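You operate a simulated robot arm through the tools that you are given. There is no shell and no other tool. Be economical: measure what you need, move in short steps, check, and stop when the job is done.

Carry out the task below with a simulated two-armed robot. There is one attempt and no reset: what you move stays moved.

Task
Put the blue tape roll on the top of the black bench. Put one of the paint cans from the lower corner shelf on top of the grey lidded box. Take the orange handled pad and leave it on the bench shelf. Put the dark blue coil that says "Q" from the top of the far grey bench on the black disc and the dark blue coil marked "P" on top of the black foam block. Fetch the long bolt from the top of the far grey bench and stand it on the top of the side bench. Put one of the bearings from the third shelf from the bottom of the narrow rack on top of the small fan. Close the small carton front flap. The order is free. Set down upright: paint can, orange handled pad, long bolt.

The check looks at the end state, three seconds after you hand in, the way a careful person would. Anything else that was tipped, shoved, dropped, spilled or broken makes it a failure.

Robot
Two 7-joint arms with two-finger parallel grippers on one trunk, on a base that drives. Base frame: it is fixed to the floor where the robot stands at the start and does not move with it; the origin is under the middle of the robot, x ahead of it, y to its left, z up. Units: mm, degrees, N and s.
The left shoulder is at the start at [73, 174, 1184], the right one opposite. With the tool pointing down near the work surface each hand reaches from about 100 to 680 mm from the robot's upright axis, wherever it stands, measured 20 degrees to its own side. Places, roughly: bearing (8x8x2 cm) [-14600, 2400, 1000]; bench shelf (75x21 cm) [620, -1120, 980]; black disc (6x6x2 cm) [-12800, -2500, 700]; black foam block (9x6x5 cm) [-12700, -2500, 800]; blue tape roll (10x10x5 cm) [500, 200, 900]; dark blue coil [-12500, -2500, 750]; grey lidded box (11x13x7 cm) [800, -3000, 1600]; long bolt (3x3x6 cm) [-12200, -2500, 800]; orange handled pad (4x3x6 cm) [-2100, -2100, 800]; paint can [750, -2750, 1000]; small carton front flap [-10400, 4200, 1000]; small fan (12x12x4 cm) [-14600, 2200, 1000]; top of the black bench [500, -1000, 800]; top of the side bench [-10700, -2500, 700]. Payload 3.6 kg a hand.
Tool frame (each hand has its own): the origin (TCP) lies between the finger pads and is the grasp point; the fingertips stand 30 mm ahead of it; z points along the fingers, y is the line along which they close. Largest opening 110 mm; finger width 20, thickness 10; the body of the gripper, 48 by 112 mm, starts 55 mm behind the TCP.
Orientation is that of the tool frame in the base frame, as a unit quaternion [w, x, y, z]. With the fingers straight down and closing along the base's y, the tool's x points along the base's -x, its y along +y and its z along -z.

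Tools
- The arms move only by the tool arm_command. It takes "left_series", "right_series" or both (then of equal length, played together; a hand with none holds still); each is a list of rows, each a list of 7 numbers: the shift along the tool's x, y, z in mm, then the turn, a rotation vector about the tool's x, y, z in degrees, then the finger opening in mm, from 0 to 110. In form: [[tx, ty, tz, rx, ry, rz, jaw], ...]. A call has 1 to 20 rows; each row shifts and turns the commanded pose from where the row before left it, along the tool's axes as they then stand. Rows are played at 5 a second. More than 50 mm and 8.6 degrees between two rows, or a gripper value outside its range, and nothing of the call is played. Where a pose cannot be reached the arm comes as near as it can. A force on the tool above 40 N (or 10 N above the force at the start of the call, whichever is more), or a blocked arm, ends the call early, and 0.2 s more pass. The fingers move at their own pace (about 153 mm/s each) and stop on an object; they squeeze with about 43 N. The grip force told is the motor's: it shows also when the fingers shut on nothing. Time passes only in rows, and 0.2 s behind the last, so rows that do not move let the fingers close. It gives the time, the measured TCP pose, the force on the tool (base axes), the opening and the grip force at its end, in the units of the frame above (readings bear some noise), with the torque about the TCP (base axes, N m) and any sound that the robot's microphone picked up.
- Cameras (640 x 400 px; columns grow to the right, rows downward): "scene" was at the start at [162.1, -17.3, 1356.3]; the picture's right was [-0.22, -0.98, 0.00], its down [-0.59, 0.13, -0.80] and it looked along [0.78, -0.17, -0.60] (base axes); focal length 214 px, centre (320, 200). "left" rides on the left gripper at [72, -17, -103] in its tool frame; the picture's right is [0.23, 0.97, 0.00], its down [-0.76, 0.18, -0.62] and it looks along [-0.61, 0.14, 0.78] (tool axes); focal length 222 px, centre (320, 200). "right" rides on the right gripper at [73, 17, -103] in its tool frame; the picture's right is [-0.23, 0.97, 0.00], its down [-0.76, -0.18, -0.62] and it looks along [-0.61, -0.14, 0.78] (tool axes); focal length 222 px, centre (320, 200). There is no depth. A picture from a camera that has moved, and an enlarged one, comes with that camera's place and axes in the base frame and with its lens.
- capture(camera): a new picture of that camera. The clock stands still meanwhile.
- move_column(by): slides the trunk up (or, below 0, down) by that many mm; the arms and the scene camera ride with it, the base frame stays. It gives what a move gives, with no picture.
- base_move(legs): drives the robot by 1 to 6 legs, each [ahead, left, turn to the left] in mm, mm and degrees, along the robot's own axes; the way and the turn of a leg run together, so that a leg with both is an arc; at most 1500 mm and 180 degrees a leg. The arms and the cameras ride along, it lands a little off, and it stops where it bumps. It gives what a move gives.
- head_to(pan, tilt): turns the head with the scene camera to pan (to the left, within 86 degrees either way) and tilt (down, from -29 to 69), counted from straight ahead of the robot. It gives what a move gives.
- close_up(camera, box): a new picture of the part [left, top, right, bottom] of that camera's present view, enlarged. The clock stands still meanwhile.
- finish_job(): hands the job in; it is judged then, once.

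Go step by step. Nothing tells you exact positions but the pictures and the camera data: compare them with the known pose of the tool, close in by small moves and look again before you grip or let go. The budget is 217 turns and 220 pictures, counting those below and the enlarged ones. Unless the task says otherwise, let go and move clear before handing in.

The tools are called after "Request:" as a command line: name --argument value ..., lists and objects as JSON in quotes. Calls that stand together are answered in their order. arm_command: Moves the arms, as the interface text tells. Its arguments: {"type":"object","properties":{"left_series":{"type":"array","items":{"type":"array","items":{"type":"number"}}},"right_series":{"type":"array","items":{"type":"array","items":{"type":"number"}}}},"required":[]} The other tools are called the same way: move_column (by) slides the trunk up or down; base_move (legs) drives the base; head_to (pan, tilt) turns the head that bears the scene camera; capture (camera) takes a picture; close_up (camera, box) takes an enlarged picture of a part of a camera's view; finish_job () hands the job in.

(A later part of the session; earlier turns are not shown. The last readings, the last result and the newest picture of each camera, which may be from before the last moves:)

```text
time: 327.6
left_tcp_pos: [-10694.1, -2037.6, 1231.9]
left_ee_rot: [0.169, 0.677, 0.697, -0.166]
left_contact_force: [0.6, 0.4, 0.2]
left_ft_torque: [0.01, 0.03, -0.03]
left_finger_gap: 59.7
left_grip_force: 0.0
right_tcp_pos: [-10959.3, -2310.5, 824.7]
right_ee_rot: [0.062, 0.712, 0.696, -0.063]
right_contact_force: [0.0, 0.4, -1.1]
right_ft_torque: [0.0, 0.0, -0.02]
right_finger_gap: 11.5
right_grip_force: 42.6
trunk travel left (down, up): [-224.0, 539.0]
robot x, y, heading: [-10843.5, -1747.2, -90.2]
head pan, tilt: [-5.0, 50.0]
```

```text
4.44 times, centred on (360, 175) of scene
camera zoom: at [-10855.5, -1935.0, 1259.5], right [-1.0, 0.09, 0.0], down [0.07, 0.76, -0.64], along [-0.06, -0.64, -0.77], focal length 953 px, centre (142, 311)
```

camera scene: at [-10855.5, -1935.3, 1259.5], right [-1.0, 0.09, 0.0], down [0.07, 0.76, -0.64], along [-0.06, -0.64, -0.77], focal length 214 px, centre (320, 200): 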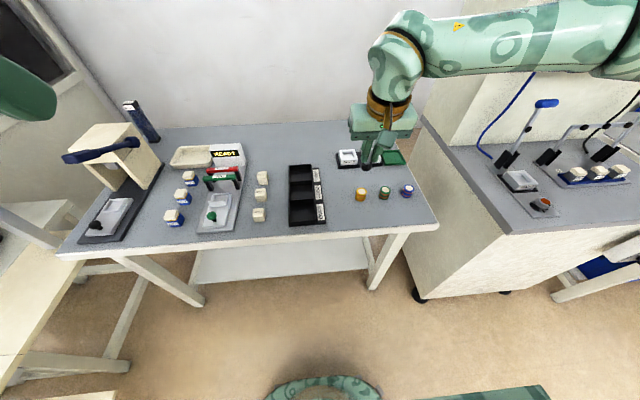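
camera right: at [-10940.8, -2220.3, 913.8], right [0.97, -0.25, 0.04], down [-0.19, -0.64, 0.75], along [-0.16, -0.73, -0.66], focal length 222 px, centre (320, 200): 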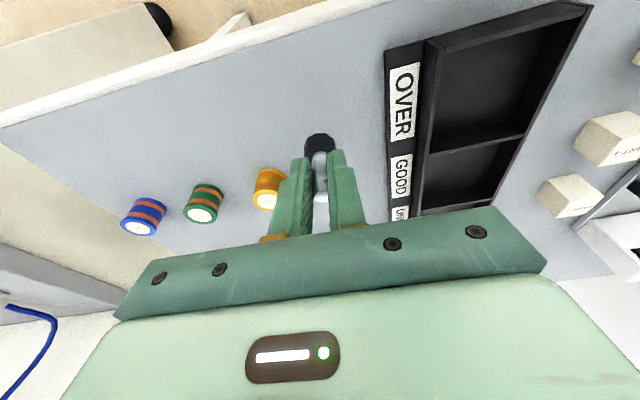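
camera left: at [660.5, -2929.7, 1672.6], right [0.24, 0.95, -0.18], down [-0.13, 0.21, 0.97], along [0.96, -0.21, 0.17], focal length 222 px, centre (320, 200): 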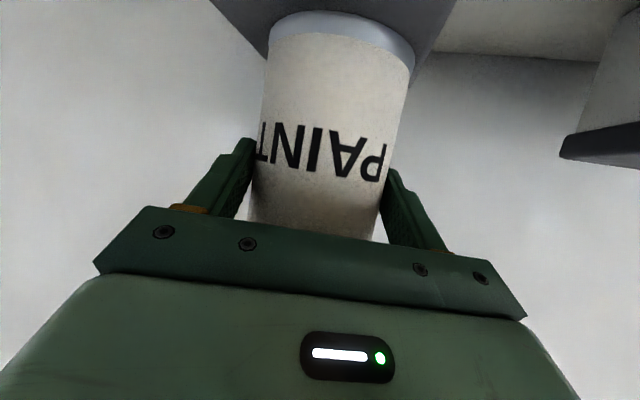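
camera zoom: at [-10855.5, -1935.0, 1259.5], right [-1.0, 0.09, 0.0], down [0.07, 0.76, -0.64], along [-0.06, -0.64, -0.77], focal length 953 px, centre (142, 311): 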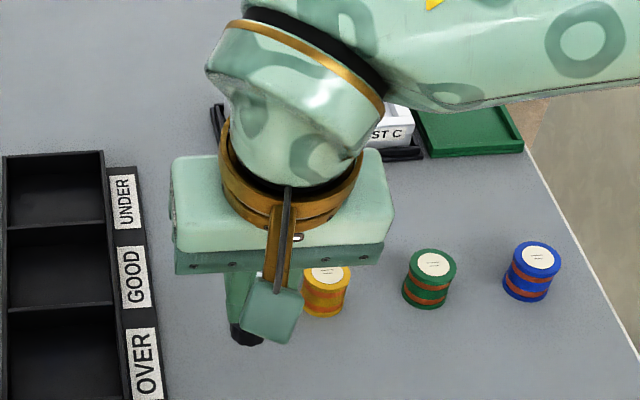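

Request:
arm_command --right_series '[[3.5, 0, 19.7, 0, 0, 0, 5], [0.9, 0, 4.9, 0, 0, 0, 5], [0.5, 0, 3, 0, 0, 0, 5], [0.5, 0, 3, 0, 0, 0, 5]]'

Request:
close_up --camera "right" --box '[240, 90, 400, 190]'

```text
time: 328.6
left_tcp_pos: [-10693.5, -2036.3, 1231.6]
left_ee_rot: [0.17, 0.676, 0.698, -0.165]
left_contact_force: [0.0, -0.3, 0.6]
left_ft_torque: [0.02, -0.02, 0.0]
left_finger_gap: 60.3
left_grip_force: 0.1
right_tcp_pos: [-10960.8, -2311.9, 796.0]
right_ee_rot: [0.063, 0.712, 0.696, -0.062]
right_contact_force: [0.1, 0.4, 5.8]
right_ft_torque: [-0.01, 0.06, 0.0]
right_finger_gap: 11.5
right_grip_force: 43.2
trunk travel left (down, up): [-224.0, 539.0]
robot x, y, heading: [-10843.6, -1746.3, -90.2]
head pan, tilt: [-5.0, 50.0]
```

```text
4.00 times, centred on (320, 140) of right
camera zoom: at [-10941.8, -2221.5, 885.2], right [0.97, -0.25, 0.04], down [-0.19, -0.64, 0.75], along [-0.16, -0.73, -0.66], focal length 888 px, centre (320, 440)
```

zoom: 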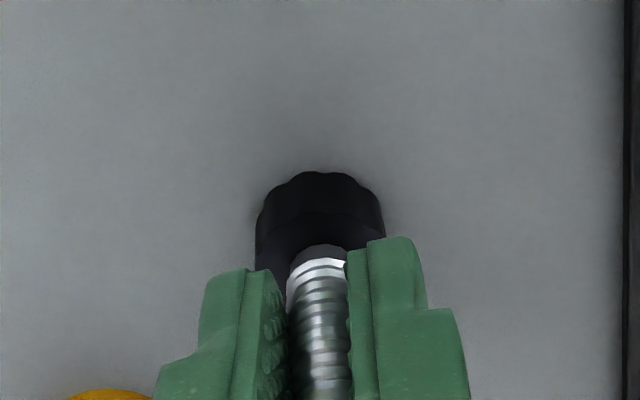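

Request:
arm_command --right_series '[[0.2, 0, 1.2, 0, 0, 0, 5], [0, 0, 0, 0, 0, 0, 5]]'

Request:
arm_command --right_series '[[0, 0, 0, 0, 0, 0, 36], [0, 0, 0, 0, 0, 0, 36], [-3, 0, -17, 0, 0, 0, 36], [-5, 0, -30, 0, 0, 0, 36], [-7, 0, -40, 0, 0, 0, 36]]'

Request:
capture --camera "right"

```text
time: 329.2
left_tcp_pos: [-10693.6, -2036.0, 1232.8]
left_ee_rot: [0.17, 0.676, 0.698, -0.166]
left_contact_force: [0.1, 0.1, 0.6]
left_ft_torque: [0.02, 0.03, 0.04]
left_finger_gap: 59.8
left_grip_force: 0.1
right_tcp_pos: [-10961.4, -2310.9, 796.1]
right_ee_rot: [0.064, 0.712, 0.696, -0.063]
right_contact_force: [-1.2, -1.8, 16.3]
right_ft_torque: [-0.22, 0.03, -0.01]
right_finger_gap: 11.5
right_grip_force: 43.1
trunk travel left (down, up): [-224.0, 539.0]
robot x, y, heading: [-10845.2, -1745.9, -90.5]
head pan, tilt: [-5.0, 50.0]
```

```text
time: 330.4
left_tcp_pos: [-10692.9, -2036.4, 1231.4]
left_ee_rot: [0.169, 0.676, 0.698, -0.166]
left_contact_force: [-0.6, 0.2, 0.0]
left_ft_torque: [-0.01, 0.01, 0.04]
left_finger_gap: 59.9
left_grip_force: 0.0
right_tcp_pos: [-10960.6, -2309.3, 883.4]
right_ee_rot: [0.063, 0.712, 0.697, -0.062]
right_contact_force: [0.0, 0.4, -0.8]
right_ft_torque: [-0.01, 0.02, -0.01]
right_finger_gap: 35.8
right_grip_force: 0.0
trunk travel left (down, up): [-224.0, 539.0]
robot x, y, heading: [-10844.3, -1746.9, -90.4]
head pan, tilt: [-5.0, 50.0]
```

```text
75 pictures are left
camera right: at [-10941.3, -2219.1, 972.6], right [0.97, -0.24, 0.04], down [-0.19, -0.64, 0.75], along [-0.16, -0.73, -0.66], focal length 222 px, centre (320, 200)
```

right: 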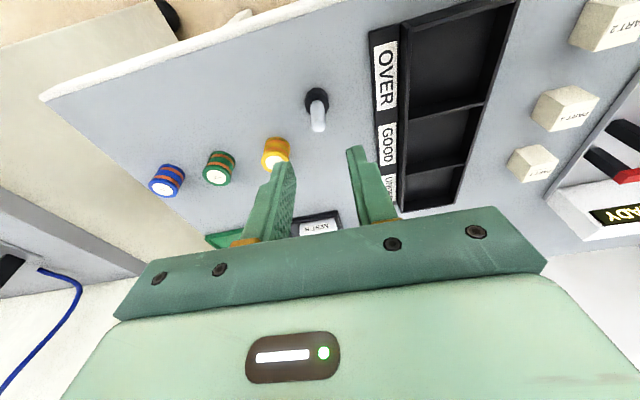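

The bolt stands on the side bench. Now toward the narrow rack in the northwest; I'll raise the arm, back off, turn north, and look.

Request:
arm_command --right_series '[[10, 0, -45, 0, 0, 0, 36], [20, 0, -40, 0, 0, 0, 36], [30, 0, -35, 0, 0, 0, 36], [30, 0, -30, 0, 0, 0, 36], [30, 0, -20, 0, 0, 0, 36]]'

Request:
base_move --legs '[[-450, 0, 0], [0, 0, 180], [0, 1050, 0], [1400, 0, 0]]'

Request:
head_to --pan 35 --tilt 12

Request:
capture --camera "scene"

```text
time: 331.6
left_tcp_pos: [-10692.5, -2036.3, 1231.9]
left_ee_rot: [0.171, 0.675, 0.698, -0.165]
left_contact_force: [-0.5, 0.7, 0.2]
left_ft_torque: [-0.03, -0.02, 0.0]
left_finger_gap: 60.3
left_grip_force: 0.1
right_tcp_pos: [-10959.0, -2161.2, 1029.0]
right_ee_rot: [0.063, 0.712, 0.696, -0.062]
right_contact_force: [-0.4, -0.1, 1.0]
right_ft_torque: [-0.01, 0.0, -0.01]
right_finger_gap: 36.0
right_grip_force: 0.1
trunk travel left (down, up): [-224.0, 539.0]
robot x, y, heading: [-10843.7, -1744.6, -90.5]
head pan, tilt: [-5.0, 50.0]
```

```text
time: 353.3
left_tcp_pos: [-12051.0, 383.4, 1232.7]
left_ee_rot: [-0.164, 0.704, -0.67, -0.17]
left_contact_force: [0.7, 0.4, 0.2]
left_ft_torque: [-0.02, -0.03, 0.02]
left_finger_gap: 60.0
left_grip_force: 0.0
right_tcp_pos: [-11787.7, 510.9, 1029.2]
right_ee_rot: [0.061, -0.703, 0.705, 0.063]
right_contact_force: [0.8, 0.8, 0.8]
right_ft_torque: [-0.04, -0.01, 0.02]
right_finger_gap: 36.0
right_grip_force: 0.0
trunk travel left (down, up): [-224.0, 539.0]
robot x, y, heading: [-11894.0, 92.2, 90.9]
head pan, tilt: [-5.0, 50.0]
```

```text
time: 354.4
left_tcp_pos: [-12051.4, 382.0, 1231.9]
left_ee_rot: [-0.164, 0.704, -0.67, -0.171]
left_contact_force: [-0.3, -1.4, -0.2]
left_ft_torque: [0.0, 0.04, 0.03]
left_finger_gap: 60.1
left_grip_force: 0.1
right_tcp_pos: [-11788.4, 512.2, 1029.4]
right_ee_rot: [0.061, -0.704, 0.705, 0.062]
right_contact_force: [0.0, 1.1, 0.0]
right_ft_torque: [0.0, -0.02, 0.01]
right_finger_gap: 36.0
right_grip_force: 0.1
trunk travel left (down, up): [-224.0, 539.0]
robot x, y, heading: [-11896.0, 95.8, 90.8]
head pan, tilt: [35.0, 12.0]
```

```text
74 pictures are left
camera scene: at [-11950.5, 286.0, 1318.0], right [0.81, 0.58, 0.0], down [0.12, -0.17, -0.98], along [-0.57, 0.79, -0.21], focal length 214 px, centre (320, 200)
```

scene: 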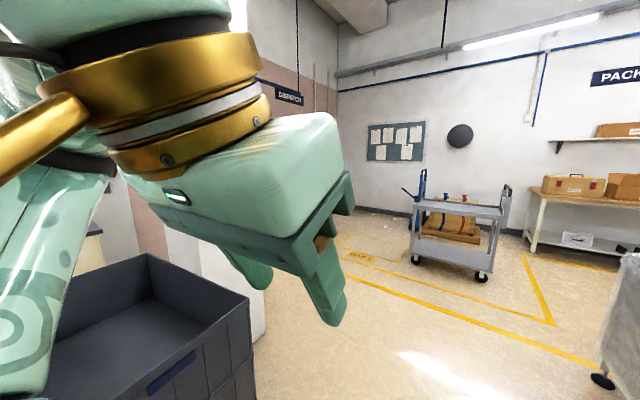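

Request:
base_move --legs '[[1500, 0, -0.8]]'

Request:
base_move --legs '[[0, 0, 90]]'

Request:
head_to --pan -15 --tilt 12

Request:
capture --camera "scene"

```text
time: 361.8
left_tcp_pos: [-12015.1, 1892.0, 1233.0]
left_ee_rot: [0.168, -0.687, 0.688, 0.166]
left_contact_force: [0.3, 1.1, -0.1]
left_ft_torque: [0.01, -0.04, -0.01]
left_finger_gap: 60.1
left_grip_force: 0.1
right_tcp_pos: [-11745.9, 2007.4, 1029.6]
right_ee_rot: [0.062, -0.685, 0.723, 0.061]
right_contact_force: [0.1, -0.2, 0.5]
right_ft_torque: [-0.01, 0.02, 0.03]
right_finger_gap: 36.0
right_grip_force: 0.0
trunk travel left (down, up): [-224.0, 539.0]
robot x, y, heading: [-11872.5, 1593.9, 87.8]
head pan, tilt: [35.0, 12.0]
```

```text
time: 366.1
left_tcp_pos: [-12166.6, 1450.2, 1231.0]
left_ee_rot: [0.001, 0.972, 0.004, -0.236]
left_contact_force: [0.5, -0.1, -1.3]
left_ft_torque: [-0.01, -0.04, -0.01]
left_finger_gap: 60.0
left_grip_force: 0.0
right_tcp_pos: [-12286.7, 1717.1, 1027.8]
right_ee_rot: [0.0, 0.996, -0.022, -0.087]
right_contact_force: [0.6, -0.3, 0.1]
right_ft_torque: [0.0, 0.0, -0.02]
right_finger_gap: 36.0
right_grip_force: 0.0
trunk travel left (down, up): [-224.0, 539.0]
robot x, y, heading: [-11872.7, 1595.1, 178.5]
head pan, tilt: [35.0, 12.0]
```

```text
time: 367.2
left_tcp_pos: [-12166.7, 1450.6, 1231.6]
left_ee_rot: [0.001, 0.972, 0.004, -0.236]
left_contact_force: [0.7, 0.5, 0.7]
left_ft_torque: [-0.01, -0.01, -0.01]
left_finger_gap: 59.8
left_grip_force: 0.0
right_tcp_pos: [-12286.3, 1717.2, 1030.6]
right_ee_rot: [-0.002, 0.996, -0.023, -0.087]
right_contact_force: [-1.3, 0.0, -0.2]
right_ft_torque: [0.05, 0.01, -0.01]
right_finger_gap: 36.0
right_grip_force: 0.1
trunk travel left (down, up): [-224.0, 539.0]
robot x, y, heading: [-11873.1, 1594.4, 178.5]
head pan, tilt: [-15.0, 12.0]
```

```text
73 pictures are left
camera scene: at [-12077.9, 1627.1, 1318.1], right [0.29, 0.96, 0.0], down [0.2, -0.06, -0.98], along [-0.94, 0.28, -0.21], focal length 214 px, centre (320, 200)
```

scene: 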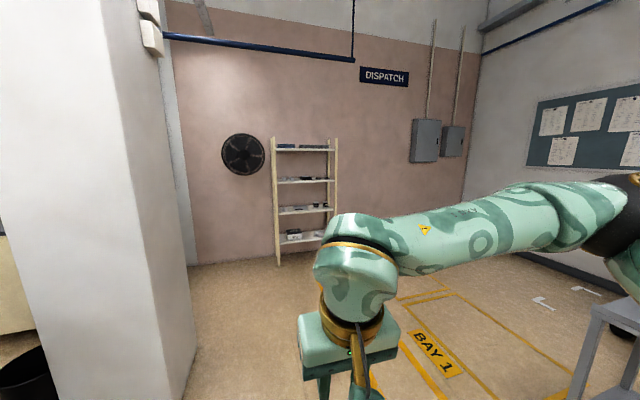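

The narrow rack is at x≈-14500, and its third shelf is near z≈1000. Driving in front of it.

Request:
base_move --legs '[[1000, -400, 1.5], [560, -160, 0]]'

Request:
head_to --pan -5 --tilt 15

Request:
capture --camera "scene"

Request:
close_up --camera "scene" --box '[210, 130, 430, 268]'

```text
time: 375.7
left_tcp_pos: [-13713.3, 2014.5, 1231.0]
left_ee_rot: [0.004, 0.972, 0.02, -0.236]
left_contact_force: [0.6, -0.3, 0.0]
left_ft_torque: [-0.02, -0.02, 0.0]
left_finger_gap: 60.0
left_grip_force: 0.0
right_tcp_pos: [-13839.5, 2275.7, 1029.6]
right_ee_rot: [-0.001, 0.996, -0.006, -0.087]
right_contact_force: [0.6, -0.7, 1.0]
right_ft_torque: [-0.04, -0.02, 0.0]
right_finger_gap: 36.0
right_grip_force: 0.1
trunk travel left (down, up): [-224.0, 539.0]
robot x, y, heading: [-13418.6, 2167.2, -180.0]
head pan, tilt: [-15.0, 12.0]
```

```text
time: 376.4
left_tcp_pos: [-13710.5, 2013.4, 1232.4]
left_ee_rot: [0.005, 0.972, 0.021, -0.236]
left_contact_force: [0.4, 0.9, -0.5]
left_ft_torque: [-0.02, -0.04, 0.01]
left_finger_gap: 60.0
left_grip_force: 0.1
right_tcp_pos: [-13839.3, 2276.3, 1030.3]
right_ee_rot: [0.001, 0.996, -0.006, -0.088]
right_contact_force: [-0.2, 0.4, 0.3]
right_ft_torque: [0.0, 0.02, 0.02]
right_finger_gap: 36.4
right_grip_force: 0.0
trunk travel left (down, up): [-224.0, 539.0]
robot x, y, heading: [-13423.0, 2170.7, -179.8]
head pan, tilt: [-5.0, 15.0]
```

```text
72 pictures are left
camera scene: at [-13631.6, 2177.3, 1313.2], right [0.08, 1.0, 0.0], down [0.26, -0.02, -0.97], along [-0.96, 0.08, -0.26], focal length 214 px, centre (320, 200)
```

scene: 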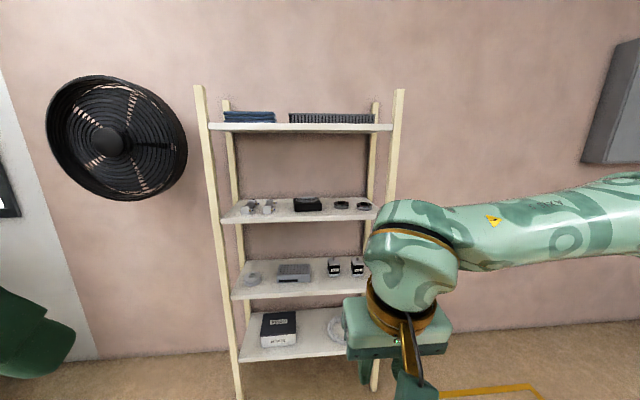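

```text
2.90 times, centred on (320, 199) of scene
camera zoom: at [-13631.6, 2177.3, 1313.2], right [0.08, 1.0, 0.0], down [0.26, -0.02, -0.97], along [-0.96, 0.08, -0.26], focal length 622 px, centre (320, 203)
```

zoom: 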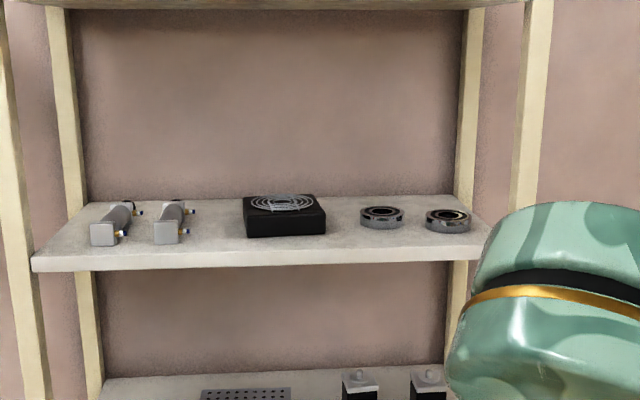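

The fan is at ≈(-14645,2200) and the bearings at ≈(-14640,2368) and (-14607,2472) on the third shelf. Pitching the right hand to 45° and approaching the first bearing.

Request:
arm_command --right_series '[[0, -15, 0, 0, -7, 0, 94], [0, -15, 0, 0, -7, 0, 94], [0, -15, 0, 0, -7, 0, 94], [0, -15, 0, 0, -7, 0, 94], [0, -15, 0, 0, -7, 0, 94], [0, -15, 0, 0, 0, 0, 94]]'

Request:
move_column --by 80

Request:
base_move --legs '[[350, 0, 0]]'

Request:
capture --camera "right"

Request:
head_to --pan 0 --tilt 25

Request:
capture --camera "scene"

```text
time: 377.8
left_tcp_pos: [-13711.9, 2013.8, 1232.5]
left_ee_rot: [0.004, 0.972, 0.02, -0.236]
left_contact_force: [0.6, -0.6, -0.1]
left_ft_torque: [-0.02, -0.03, 0.04]
left_finger_gap: 60.1
left_grip_force: 0.1
right_tcp_pos: [-13882.3, 2352.9, 1044.2]
right_ee_rot: [-0.001, 0.924, -0.006, -0.383]
right_contact_force: [-0.3, 0.3, -0.2]
right_ft_torque: [0.01, -0.01, 0.02]
right_finger_gap: 94.4
right_grip_force: 0.0
right hand out of reach, approached as far as the arm can: row 4, 5, 6
trunk travel left (down, up): [-224.0, 539.0]
robot x, y, heading: [-13420.5, 2168.1, -180.0]
head pan, tilt: [-5.0, 15.0]
```

```text
time: 378.9
left_tcp_pos: [-13712.5, 2011.9, 1311.8]
left_ee_rot: [0.004, 0.972, 0.021, -0.236]
left_contact_force: [0.2, 0.0, 0.7]
left_ft_torque: [0.03, -0.01, 0.02]
left_finger_gap: 59.7
left_grip_force: 0.0
right_tcp_pos: [-13882.8, 2352.9, 1124.5]
right_ee_rot: [0.0, 0.924, -0.006, -0.383]
right_contact_force: [0.5, -0.1, -0.3]
right_ft_torque: [0.01, 0.01, 0.0]
right_finger_gap: 94.1
right_grip_force: 0.1
trunk travel left (down, up): [-304.0, 459.0]
robot x, y, heading: [-13423.1, 2170.7, -180.0]
head pan, tilt: [-5.0, 15.0]
```

```text
time: 381.2
left_tcp_pos: [-14058.9, 2011.5, 1311.1]
left_ee_rot: [0.004, 0.971, 0.022, -0.236]
left_contact_force: [0.0, 1.1, 1.2]
left_ft_torque: [0.02, -0.01, 0.02]
left_finger_gap: 60.2
left_grip_force: 0.1
right_tcp_pos: [-14229.0, 2348.6, 1123.6]
right_ee_rot: [0.0, 0.924, -0.004, -0.383]
right_contact_force: [-0.5, 0.1, 0.5]
right_ft_torque: [0.0, 0.01, 0.01]
right_finger_gap: 94.2
right_grip_force: 0.0
trunk travel left (down, up): [-304.0, 459.0]
robot x, y, heading: [-13768.3, 2163.1, -179.8]
head pan, tilt: [-5.0, 15.0]
```

```text
70 pictures are left
camera right: at [-14104.6, 2331.4, 1145.8], right [-0.17, -0.97, 0.16], down [-0.1, 0.18, 0.98], along [-0.98, 0.15, -0.12], focal length 222 px, centre (320, 200)
```

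right: 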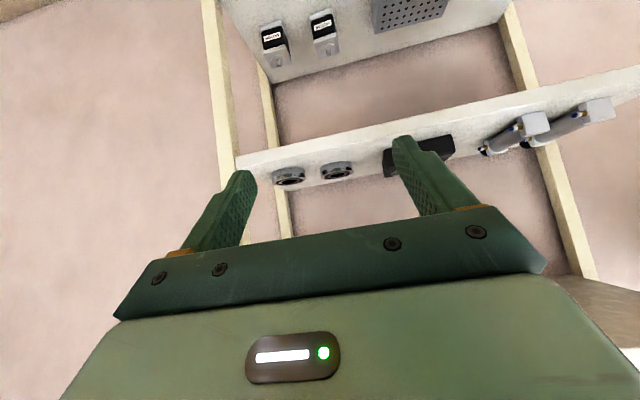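

```text
time: 381.9
left_tcp_pos: [-14058.4, 2010.0, 1311.8]
left_ee_rot: [0.003, 0.971, 0.021, -0.237]
left_contact_force: [-0.2, 0.1, 0.0]
left_ft_torque: [0.01, 0.01, -0.03]
left_finger_gap: 59.9
left_grip_force: 0.0
right_tcp_pos: [-14228.5, 2347.5, 1125.0]
right_ee_rot: [-0.001, 0.924, -0.004, -0.384]
right_contact_force: [-0.4, 0.0, -0.2]
right_ft_torque: [0.0, 0.01, 0.01]
right_finger_gap: 94.2
right_grip_force: 0.0
trunk travel left (down, up): [-304.0, 459.0]
robot x, y, heading: [-13769.0, 2165.9, -179.5]
head pan, tilt: [0.0, 25.0]
```

```text
69 pictures are left
camera scene: at [-13939.9, 2167.1, 1379.3], right [-0.01, 1.0, 0.0], down [0.42, 0.0, -0.91], along [-0.91, -0.01, -0.42], focal length 214 px, centre (320, 200)
```

scene: 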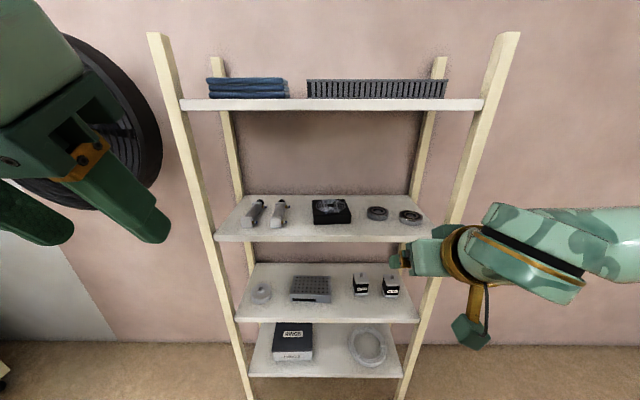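

b1 is at ≈(-14625,2360,1020), clear of its neighbour. Moving in to a pre-grasp along the tool axis.

Request:
base_move --legs '[[110, 0, 0]]'

Request:
arm_command --right_series '[[-26, -2.4, 36, 0, 0, 0, 94], [-26, -2.4, 36, 0, 0, 0, 94], [-26, -2.4, 36, 0, 0, 0, 94], [-26, -2.4, 36, 0, 0, 0, 94], [-26, -2.4, 36, 0, 0, 0, 94], [0, 0, 0, 0, 0, 0, 94]]'

Request:
capture --camera "right"

Request:
close_up --camera "scene" --box '[290, 130, 470, 270]'

```text
time: 383.1
left_tcp_pos: [-14170.4, 2009.1, 1311.3]
left_ee_rot: [0.004, 0.972, 0.022, -0.235]
left_contact_force: [-0.2, -0.5, 0.0]
left_ft_torque: [-0.04, -0.02, -0.03]
left_finger_gap: 60.3
left_grip_force: 0.0
right_tcp_pos: [-14339.8, 2348.6, 1122.9]
right_ee_rot: [-0.001, 0.924, -0.004, -0.383]
right_contact_force: [-0.3, 0.0, -0.3]
right_ft_torque: [-0.01, 0.0, 0.02]
right_finger_gap: 94.0
right_grip_force: 0.1
trunk travel left (down, up): [-304.0, 459.0]
robot x, y, heading: [-13880.8, 2164.8, -179.6]
head pan, tilt: [0.0, 25.0]
```

```text
time: 384.5
left_tcp_pos: [-14167.8, 2010.1, 1311.7]
left_ee_rot: [0.005, 0.971, 0.022, -0.236]
left_contact_force: [-0.5, -1.2, -0.2]
left_ft_torque: [0.0, 0.01, -0.02]
left_finger_gap: 60.3
left_grip_force: 0.0
right_tcp_pos: [-14558.7, 2362.4, 1089.8]
right_ee_rot: [0.0, 0.923, -0.004, -0.384]
right_contact_force: [-0.4, 0.5, 0.3]
right_ft_torque: [0.02, -0.01, -0.02]
right_finger_gap: 94.5
right_grip_force: 0.1
trunk travel left (down, up): [-304.0, 459.0]
robot x, y, heading: [-13879.5, 2167.7, -179.7]
head pan, tilt: [0.0, 25.0]
```

```text
68 pictures are left
camera right: at [-14433.9, 2345.2, 1111.7], right [-0.17, -0.97, 0.16], down [-0.09, 0.18, 0.98], along [-0.98, 0.15, -0.12], focal length 222 px, centre (320, 200)
```

right: 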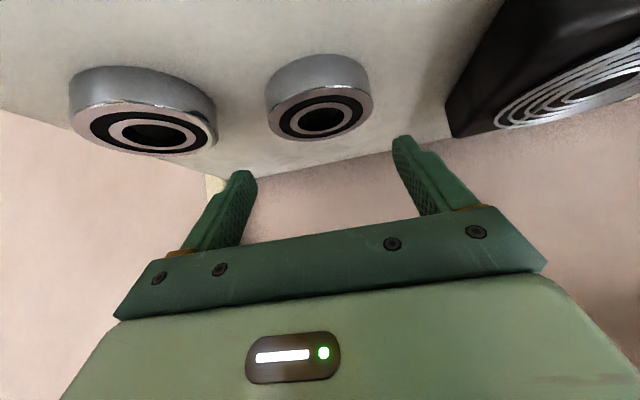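

```text
2.86 times, centred on (380, 200) of scene
camera zoom: at [-14050.3, 2166.7, 1379.4], right [-0.01, 1.0, 0.0], down [0.42, 0.0, -0.91], along [-0.91, -0.01, -0.42], focal length 613 px, centre (149, 200)
```

zoom: 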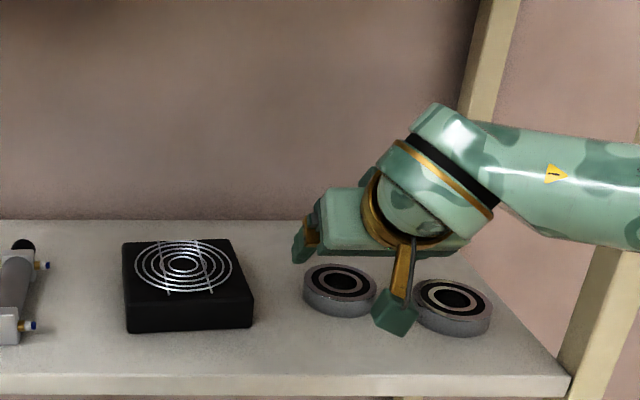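

Request:
arm_command --right_series '[[2, 0, 20, 0, 0, 0, 94], [3, 0, 20, 0, 0, 0, 94], [3, 0, 20, 0, 0, 0, 94], [0, 0, 0, 0, 0, 0, 94]]'

Request:
capture --camera "right"

Request:
close_up --camera "scene" --box '[330, 180, 450, 270]'

```text
time: 385.5
left_tcp_pos: [-14163.8, 2010.1, 1313.5]
left_ee_rot: [0.004, 0.971, 0.022, -0.238]
left_contact_force: [-0.9, -0.3, 0.9]
left_ft_torque: [0.02, -0.01, -0.01]
left_finger_gap: 60.0
left_grip_force: 0.0
right_tcp_pos: [-14591.2, 2361.5, 1047.1]
right_ee_rot: [-0.001, 0.921, -0.005, -0.388]
right_contact_force: [10.6, 1.0, 26.9]
right_ft_torque: [1.38, 0.1, -0.79]
right_finger_gap: 94.1
right_grip_force: 0.0
trunk travel left (down, up): [-304.0, 459.0]
robot x, y, heading: [-13880.9, 2163.1, -179.8]
head pan, tilt: [0.0, 25.0]
```

```text
66 pictures are left
camera right: at [-14466.7, 2344.5, 1068.3], right [-0.17, -0.97, 0.16], down [-0.08, 0.18, 0.98], along [-0.98, 0.15, -0.11], focal length 222 px, centre (320, 200)
```

right: 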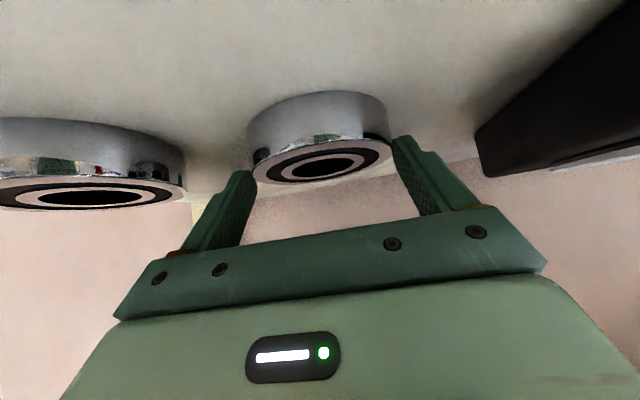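

```text
4.44 times, centred on (390, 225) of scene
camera zoom: at [-14045.2, 2165.5, 1380.4], right [-0.01, 1.0, 0.0], down [0.42, 0.0, -0.91], along [-0.91, 0.0, -0.42], focal length 953 px, centre (9, 89)
```

zoom: 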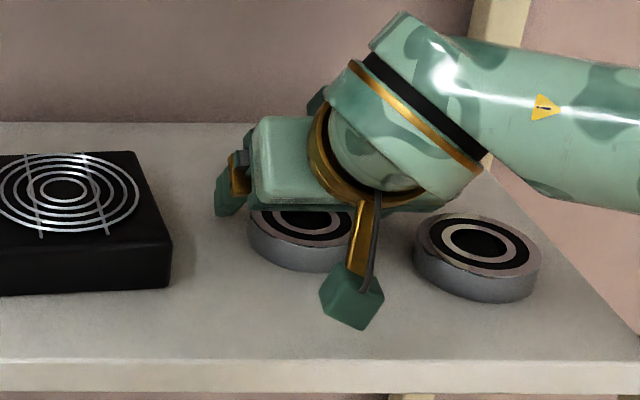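

The +y finger landed on the bearing's rim. I'll back off 20 mm, open fully, shift about 6 mm right, and retry.

Request:
arm_command --right_series '[[0, 0, -20, 0, 0, 0, 108], [0, -5, 0, 0, 0, 0, 108], [0, 0, 0, 0, 0, 0, 108]]'

Request:
capture --camera "right"

```text
time: 386.3
left_tcp_pos: [-14169.9, 2011.1, 1311.0]
left_ee_rot: [0.005, 0.972, 0.022, -0.236]
left_contact_force: [-0.9, 0.1, -0.4]
left_ft_torque: [0.01, 0.01, 0.02]
left_finger_gap: 60.3
left_grip_force: 0.0
right_tcp_pos: [-14580.8, 2366.3, 1054.3]
right_ee_rot: [-0.001, 0.924, -0.005, -0.381]
right_contact_force: [0.3, 0.2, 0.3]
right_ft_torque: [0.0, -0.04, -0.05]
right_finger_gap: 107.9
right_grip_force: 0.1
trunk travel left (down, up): [-304.0, 459.0]
robot x, y, heading: [-13877.6, 2166.2, -179.6]
head pan, tilt: [0.0, 25.0]
```

```text
64 pictures are left
camera right: at [-14455.9, 2350.5, 1075.7], right [-0.17, -0.97, 0.16], down [-0.1, 0.18, 0.98], along [-0.98, 0.15, -0.13], focal length 222 px, centre (320, 200)
```

right: 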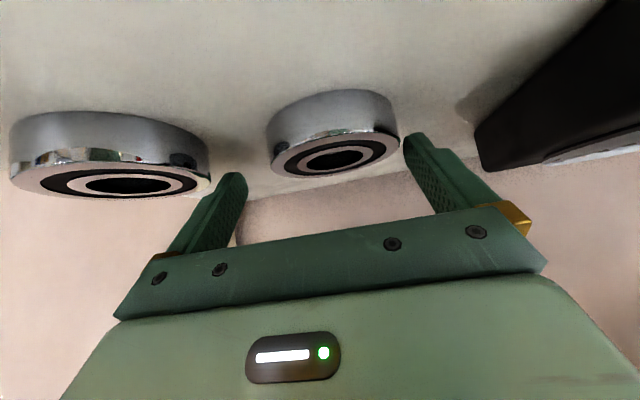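

Request:
arm_command --right_series '[[0, 6, 0, 0, 0, 0, 106], [0, 0, 14, 0, 0, 0, 106], [-5, 0, 14, 0, 0, 0, 106], [0, 0, 0, 0, 0, 0, 106]]'

Request:
capture --camera "right"

Request:
close_up --camera "scene" --box '[330, 180, 450, 270]'

```text
time: 387.3
left_tcp_pos: [-14162.3, 2008.5, 1314.5]
left_ee_rot: [0.003, 0.971, 0.022, -0.238]
left_contact_force: [0.0, 0.0, -0.3]
left_ft_torque: [0.0, 0.0, 0.01]
left_finger_gap: 59.8
left_grip_force: 0.0
right_tcp_pos: [-14598.4, 2359.6, 1048.0]
right_ee_rot: [0.0, 0.921, -0.004, -0.389]
right_contact_force: [20.1, -0.8, 34.4]
right_ft_torque: [1.89, -0.06, -1.35]
right_finger_gap: 105.8
right_grip_force: 0.0
trunk travel left (down, up): [-304.0, 459.0]
robot x, y, heading: [-13875.4, 2168.9, -179.5]
head pan, tilt: [0.0, 25.0]
```

```text
63 pictures are left
camera right: at [-14473.2, 2343.2, 1068.0], right [-0.17, -0.97, 0.16], down [-0.08, 0.18, 0.98], along [-0.98, 0.15, -0.11], focal length 222 px, centre (320, 200)
```

right: 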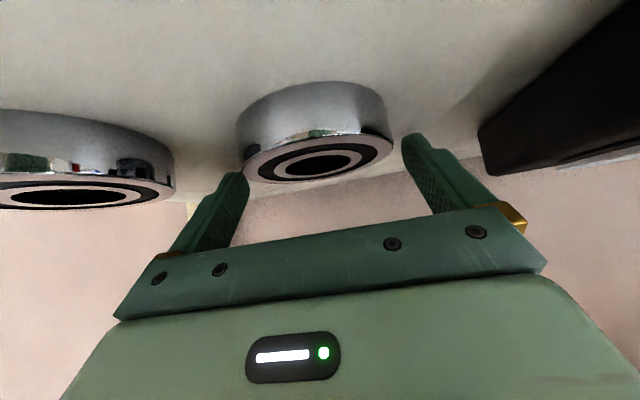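

```text
4.44 times, centred on (390, 225) of scene
camera zoom: at [-14043.0, 2165.0, 1380.7], right [-0.01, 1.0, 0.0], down [0.42, 0.0, -0.91], along [-0.91, 0.0, -0.42], focal length 953 px, centre (9, 89)
```

zoom: 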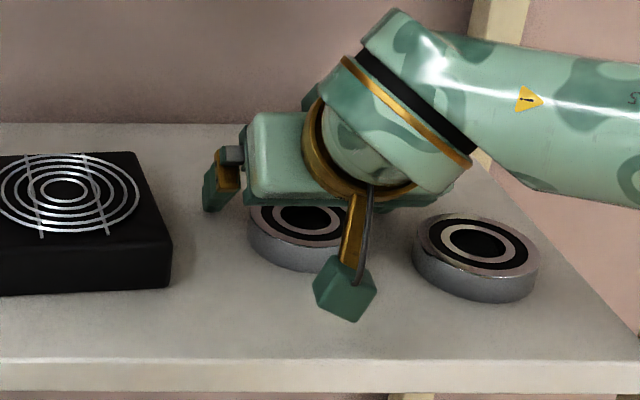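

Contact is on the +y finger again: the bearing's centre is really at y≈2367. Backing off and re-entering shifted.

Request:
arm_command --right_series '[[0, 0, -20, 0, 0, 0, 108], [0, -8, 0, 0, 0, 0, 108], [-4, 0, 16, 0, 0, 0, 108], [0, 0, 5, 0, 0, 0, 108]]'

Request:
capture --camera "right"

```text
time: 388.3
left_tcp_pos: [-14160.7, 2009.3, 1313.7]
left_ee_rot: [0.004, 0.971, 0.022, -0.239]
left_contact_force: [0.6, -0.1, 0.7]
left_ft_torque: [-0.01, -0.01, -0.03]
left_finger_gap: 59.9
left_grip_force: 0.0
right_tcp_pos: [-14602.9, 2368.9, 1049.0]
right_ee_rot: [-0.001, 0.922, -0.005, -0.388]
right_contact_force: [21.5, -0.5, 28.3]
right_ft_torque: [1.56, -0.2, -1.17]
right_finger_gap: 108.2
right_grip_force: 0.0
trunk travel left (down, up): [-304.0, 459.0]
robot x, y, heading: [-13876.0, 2165.4, -180.0]
head pan, tilt: [0.0, 25.0]
```

```text
61 pictures are left
camera right: at [-14477.6, 2351.5, 1068.7], right [-0.17, -0.97, 0.16], down [-0.09, 0.18, 0.98], along [-0.98, 0.15, -0.11], focal length 222 px, centre (320, 200)
```

right: 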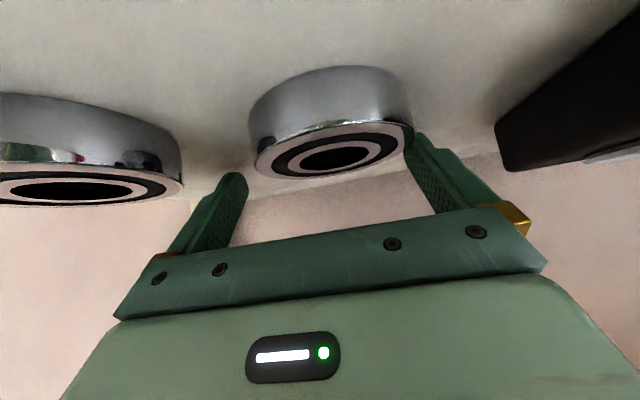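

All three stops are at the same height, so the shelf itself is at z≈1019 (bearing top ≈1039) and the fingertip was touching the shelf. Recomputing, b1 is at ≈(-14575,2356). Re-approaching with that.

Request:
arm_command --right_series '[[0, 0, -30, 0, 0, 0, 108], [0, 12, 0, 0, 0, 0, 108], [7, 0, 3, 0, 0, 0, 108], [0, 0, 0, 0, 0, 0, 108]]'

Request:
capture --camera "right"

Request:
close_up --camera "scene" --box '[330, 180, 450, 270]'

```text
time: 389.3
left_tcp_pos: [-14168.0, 2010.5, 1312.9]
left_ee_rot: [0.004, 0.971, 0.022, -0.237]
left_contact_force: [0.2, 0.0, -0.6]
left_ft_torque: [-0.02, 0.0, -0.01]
left_finger_gap: 59.8
left_grip_force: 0.0
right_tcp_pos: [-14582.9, 2357.0, 1056.5]
right_ee_rot: [-0.001, 0.924, -0.005, -0.384]
right_contact_force: [0.6, -0.7, 0.8]
right_ft_torque: [0.0, 0.02, 0.02]
right_finger_gap: 107.6
right_grip_force: 0.0
trunk travel left (down, up): [-304.0, 459.0]
robot x, y, heading: [-13874.4, 2166.5, -179.6]
head pan, tilt: [0.0, 25.0]
```

```text
60 pictures are left
camera right: at [-14458.7, 2339.6, 1077.4], right [-0.17, -0.97, 0.16], down [-0.1, 0.18, 0.98], along [-0.98, 0.15, -0.12], focal length 222 px, centre (320, 200)
```

right: 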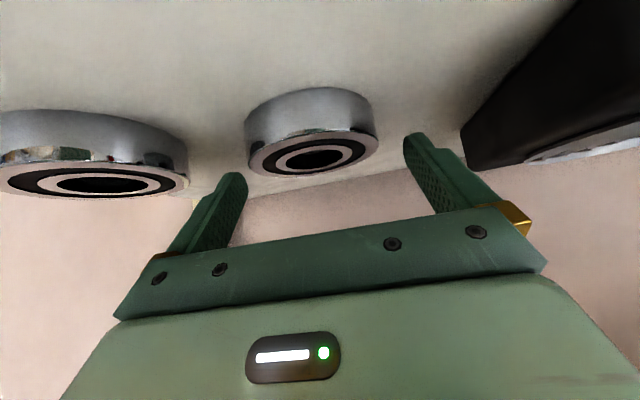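

```text
4.44 times, centred on (390, 225) of scene
camera zoom: at [-14050.5, 2165.9, 1379.3], right [-0.01, 1.0, 0.0], down [0.42, 0.0, -0.91], along [-0.91, -0.01, -0.42], focal length 953 px, centre (9, 89)
```

zoom: 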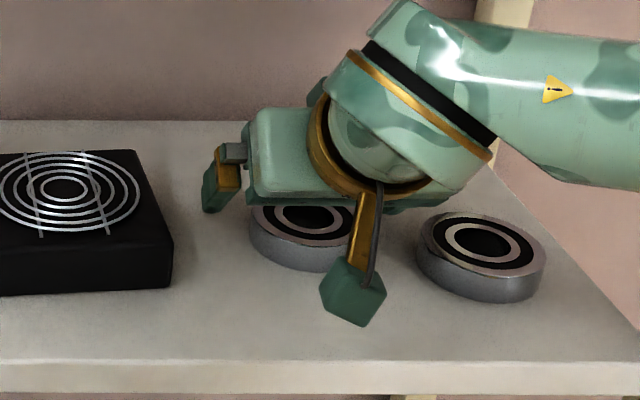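

Request:
arm_command --right_series '[[7, -6, 0, 0, 0, 0, 108], [0, 0, 0, 0, 0, 0, 108]]'

Request:
capture --camera "right"

```text
time: 389.9
left_tcp_pos: [-14169.2, 2009.4, 1312.7]
left_ee_rot: [0.004, 0.972, 0.022, -0.236]
left_contact_force: [0.2, 0.5, -0.2]
left_ft_torque: [0.01, 0.02, -0.02]
left_finger_gap: 60.2
left_grip_force: 0.1
right_tcp_pos: [-14578.8, 2362.5, 1050.4]
right_ee_rot: [-0.001, 0.924, -0.005, -0.383]
right_contact_force: [0.3, -1.2, 0.0]
right_ft_torque: [0.02, 0.01, 0.01]
right_finger_gap: 108.0
right_grip_force: 0.1
trunk travel left (down, up): [-304.0, 459.0]
robot x, y, heading: [-13878.7, 2166.8, -179.7]
head pan, tilt: [0.0, 25.0]
```

```text
58 pictures are left
camera right: at [-14454.5, 2345.9, 1071.8], right [-0.17, -0.97, 0.16], down [-0.1, 0.18, 0.98], along [-0.98, 0.15, -0.12], focal length 222 px, centre (320, 200)
```

right: 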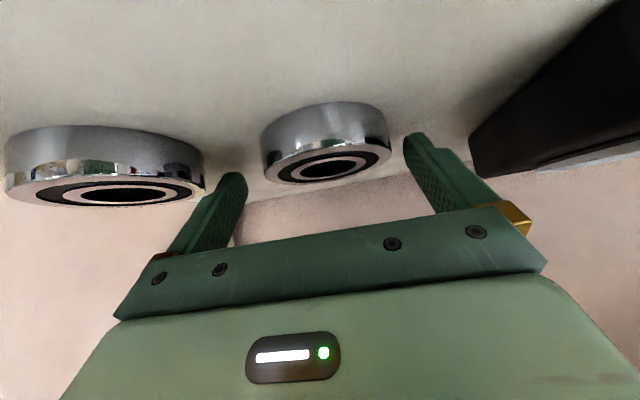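

Centred. Closing on the bearing.

Request:
arm_command --right_series '[[0, 0, 0, 0, 0, 0, 60], [0, 0, 0, 0, 0, 0, 60], [0, 0, 0, 0, 0, 0, 60]]'

Request:
capture --camera "right"

```text
time: 390.7
left_tcp_pos: [-14168.8, 2010.2, 1312.7]
left_ee_rot: [0.004, 0.972, 0.022, -0.236]
left_contact_force: [0.4, -0.2, 0.3]
left_ft_torque: [0.01, -0.01, -0.02]
left_finger_gap: 60.0
left_grip_force: 0.1
right_tcp_pos: [-14579.2, 2363.3, 1050.4]
right_ee_rot: [-0.001, 0.924, -0.004, -0.383]
right_contact_force: [-0.6, 0.1, 1.4]
right_ft_torque: [0.11, -0.07, -0.01]
right_finger_gap: 69.7
right_grip_force: 43.0
trunk travel left (down, up): [-304.0, 459.0]
robot x, y, heading: [-13877.9, 2164.1, -179.7]
head pan, tilt: [0.0, 25.0]
```

```text
57 pictures are left
camera right: at [-14454.3, 2346.0, 1072.1], right [-0.17, -0.97, 0.16], down [-0.09, 0.18, 0.98], along [-0.98, 0.15, -0.12], focal length 222 px, centre (320, 200)
```

right: 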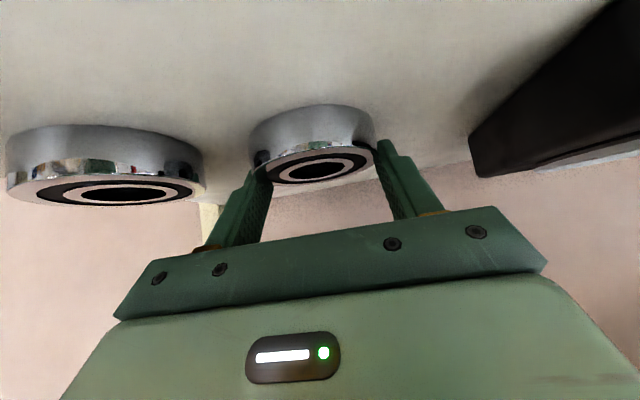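

The pads caught a chord in front of the diameter. Opening, advancing 22 mm level, and re-closing.

Request:
arm_command --right_series '[[0, 0, 0, 0, 0, 0, 108], [0, 0, 0, 0, 0, 0, 108], [-8, 0, 8, 0, 0, 0, 108], [-8, 0, 8, 0, 0, 0, 108], [0, 0, 0, 0, 0, 0, 108]]'

Request:
capture --camera "right"

```text
time: 391.9
left_tcp_pos: [-14168.7, 2009.4, 1311.9]
left_ee_rot: [0.004, 0.972, 0.022, -0.236]
left_contact_force: [0.4, 0.2, 0.3]
left_ft_torque: [0.0, 0.01, -0.01]
left_finger_gap: 60.0
left_grip_force: 0.0
right_tcp_pos: [-14601.8, 2362.7, 1050.8]
right_ee_rot: [-0.001, 0.924, -0.005, -0.383]
right_contact_force: [-0.6, 0.4, 0.4]
right_ft_torque: [0.0, 0.01, -0.01]
right_finger_gap: 108.1
right_grip_force: 0.2
trunk travel left (down, up): [-304.0, 459.0]
robot x, y, heading: [-13877.6, 2166.7, -179.6]
head pan, tilt: [0.0, 25.0]
```

```text
56 pictures are left
camera right: at [-14476.9, 2345.9, 1072.5], right [-0.17, -0.97, 0.16], down [-0.1, 0.18, 0.98], along [-0.98, 0.15, -0.12], focal length 222 px, centre (320, 200)
```

right: 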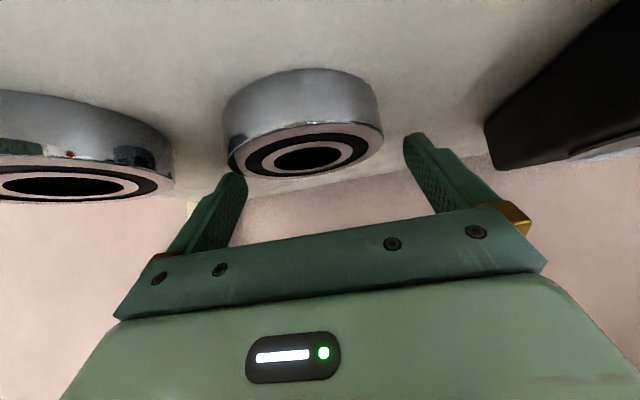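

Request:
arm_command --right_series '[[0, 0, -15, 0, 0, 0, 100], [0, -9, 0, 0, 0, 0, 100], [-2, 0, 15, 0, 0, 0, 100], [2, 0, 2, 0, 0, 0, 100], [2, 0, 2, 0, 0, 0, 100]]'

Request:
capture --camera "right"

```text
time: 393.1
left_tcp_pos: [-14167.9, 2010.4, 1312.0]
left_ee_rot: [0.005, 0.971, 0.022, -0.237]
left_contact_force: [-0.2, 0.2, 0.1]
left_ft_torque: [0.0, 0.0, 0.0]
left_finger_gap: 60.1
left_grip_force: 0.0
right_tcp_pos: [-14601.1, 2372.5, 1048.4]
right_ee_rot: [-0.001, 0.923, -0.004, -0.384]
right_contact_force: [0.7, 0.7, 7.2]
right_ft_torque: [0.3, 0.04, -0.01]
right_finger_gap: 100.2
right_grip_force: 0.4
trunk travel left (down, up): [-304.0, 459.0]
robot x, y, heading: [-13878.5, 2164.2, -179.7]
head pan, tilt: [0.0, 25.0]
```

```text
55 pictures are left
camera right: at [-14477.5, 2355.0, 1069.6], right [-0.17, -0.97, 0.16], down [-0.09, 0.18, 0.98], along [-0.98, 0.15, -0.12], focal length 222 px, centre (320, 200)
```

right: 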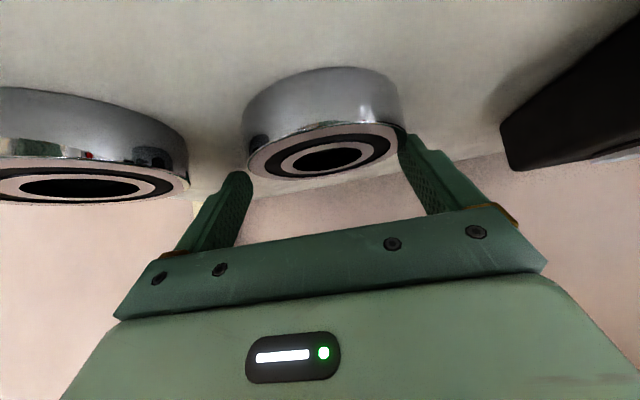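

Request:
arm_command --right_series '[[0, 0, 0, 0, 0, 0, 60], [0, 0, 0, 0, 0, 0, 60], [0, 0, 0, 0, 0, 0, 60]]'

Request:
capture --camera "right"

Request:
close_up --camera "scene" --box '[330, 180, 450, 270]'

```text
time: 393.9
left_tcp_pos: [-14167.5, 2010.5, 1312.5]
left_ee_rot: [0.004, 0.971, 0.022, -0.237]
left_contact_force: [0.7, -1.0, 0.6]
left_ft_torque: [0.01, 0.02, 0.03]
left_finger_gap: 59.9
left_grip_force: 0.1
right_tcp_pos: [-14601.6, 2373.4, 1047.4]
right_ee_rot: [-0.001, 0.923, -0.005, -0.385]
right_contact_force: [2.3, 8.0, 12.3]
right_ft_torque: [0.66, 0.09, -0.26]
right_finger_gap: 63.8
right_grip_force: 3.8
trunk travel left (down, up): [-304.0, 459.0]
robot x, y, heading: [-13879.3, 2168.0, -179.9]
head pan, tilt: [0.0, 25.0]
```

```text
54 pictures are left
camera right: at [-14476.8, 2356.2, 1069.6], right [-0.17, -0.97, 0.16], down [-0.09, 0.18, 0.98], along [-0.98, 0.15, -0.12], focal length 222 px, centre (320, 200)
```

right: 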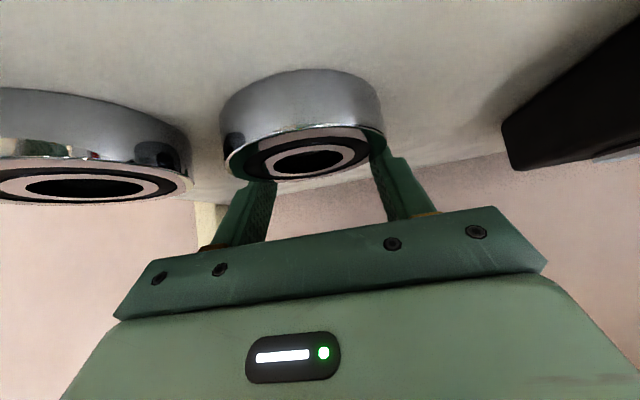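

```text
4.44 times, centred on (390, 225) of scene
camera zoom: at [-14049.1, 2167.2, 1379.6], right [-0.01, 1.0, 0.0], down [0.42, 0.0, -0.91], along [-0.91, -0.01, -0.42], focal length 953 px, centre (9, 89)
```

zoom: 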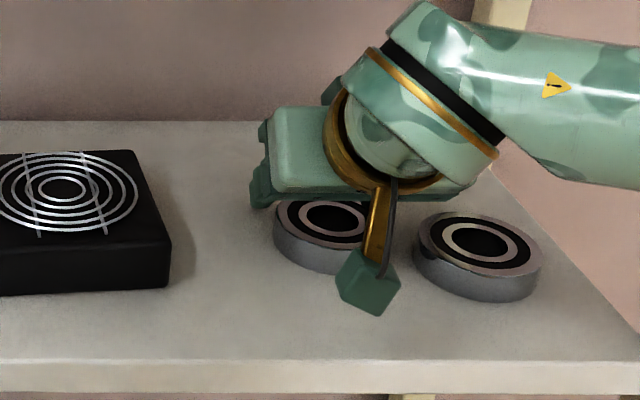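

The +y finger was riding over the bearing rims: the neighbour blocks it. I'll retreat and yaw the hand about 25° so that finger goes behind the bearing, away from the neighbour.

Request:
arm_command --right_series '[[0, 0, 0, 0, 0, 0, 90], [0, 0, -35, 0, 0, 0, 100], [0, 0, -30, 0, 0, 0, 100], [0, 0, 0, -5.9, 0, -5.9, 100], [0, 0, 0, -5.9, 0, -5.9, 100], [0, 0, 0, -5.9, 0, -5.9, 100]]'

Request:
capture --camera "right"

Request:
close_up --camera "scene" --box '[290, 160, 450, 270]'

```text
time: 395.3
left_tcp_pos: [-14169.9, 2011.4, 1311.6]
left_ee_rot: [0.005, 0.971, 0.022, -0.236]
left_contact_force: [0.9, -0.6, 0.3]
left_ft_torque: [-0.02, 0.03, 0.01]
left_finger_gap: 60.0
left_grip_force: 0.1
right_tcp_pos: [-14557.6, 2372.3, 1091.2]
right_ee_rot: [0.084, 0.902, 0.197, -0.374]
right_contact_force: [-0.6, 0.5, 0.4]
right_ft_torque: [-0.01, 0.0, -0.01]
right_finger_gap: 100.2
right_grip_force: 0.0
trunk travel left (down, up): [-304.0, 459.0]
robot x, y, heading: [-13882.6, 2168.9, -179.5]
head pan, tilt: [0.0, 25.0]
```

```text
52 pictures are left
camera right: at [-14436.4, 2408.9, 1112.6], right [0.26, -0.95, 0.16], down [-0.16, 0.12, 0.98], along [-0.95, -0.28, -0.12], focal length 222 px, centre (320, 200)
```

right: 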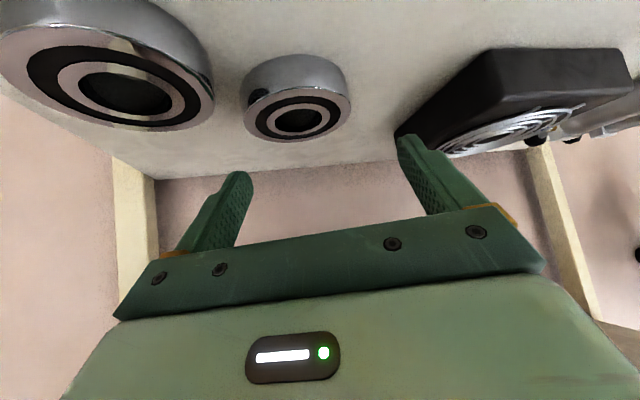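

```text
3.64 times, centred on (370, 215) of scene
camera zoom: at [-14051.4, 2167.1, 1379.2], right [-0.01, 1.0, 0.0], down [0.42, 0.0, -0.91], along [-0.91, -0.01, -0.42], focal length 780 px, centre (138, 146)
```

zoom: 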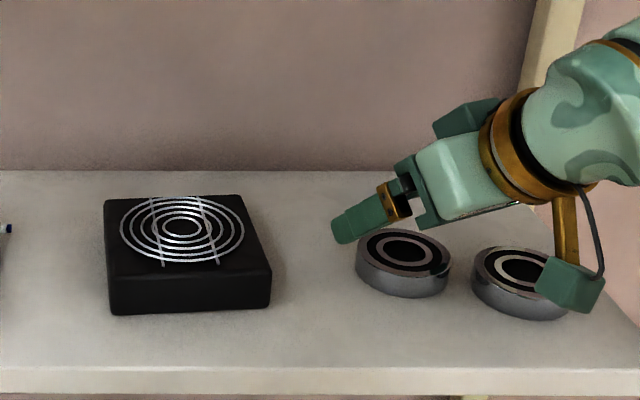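

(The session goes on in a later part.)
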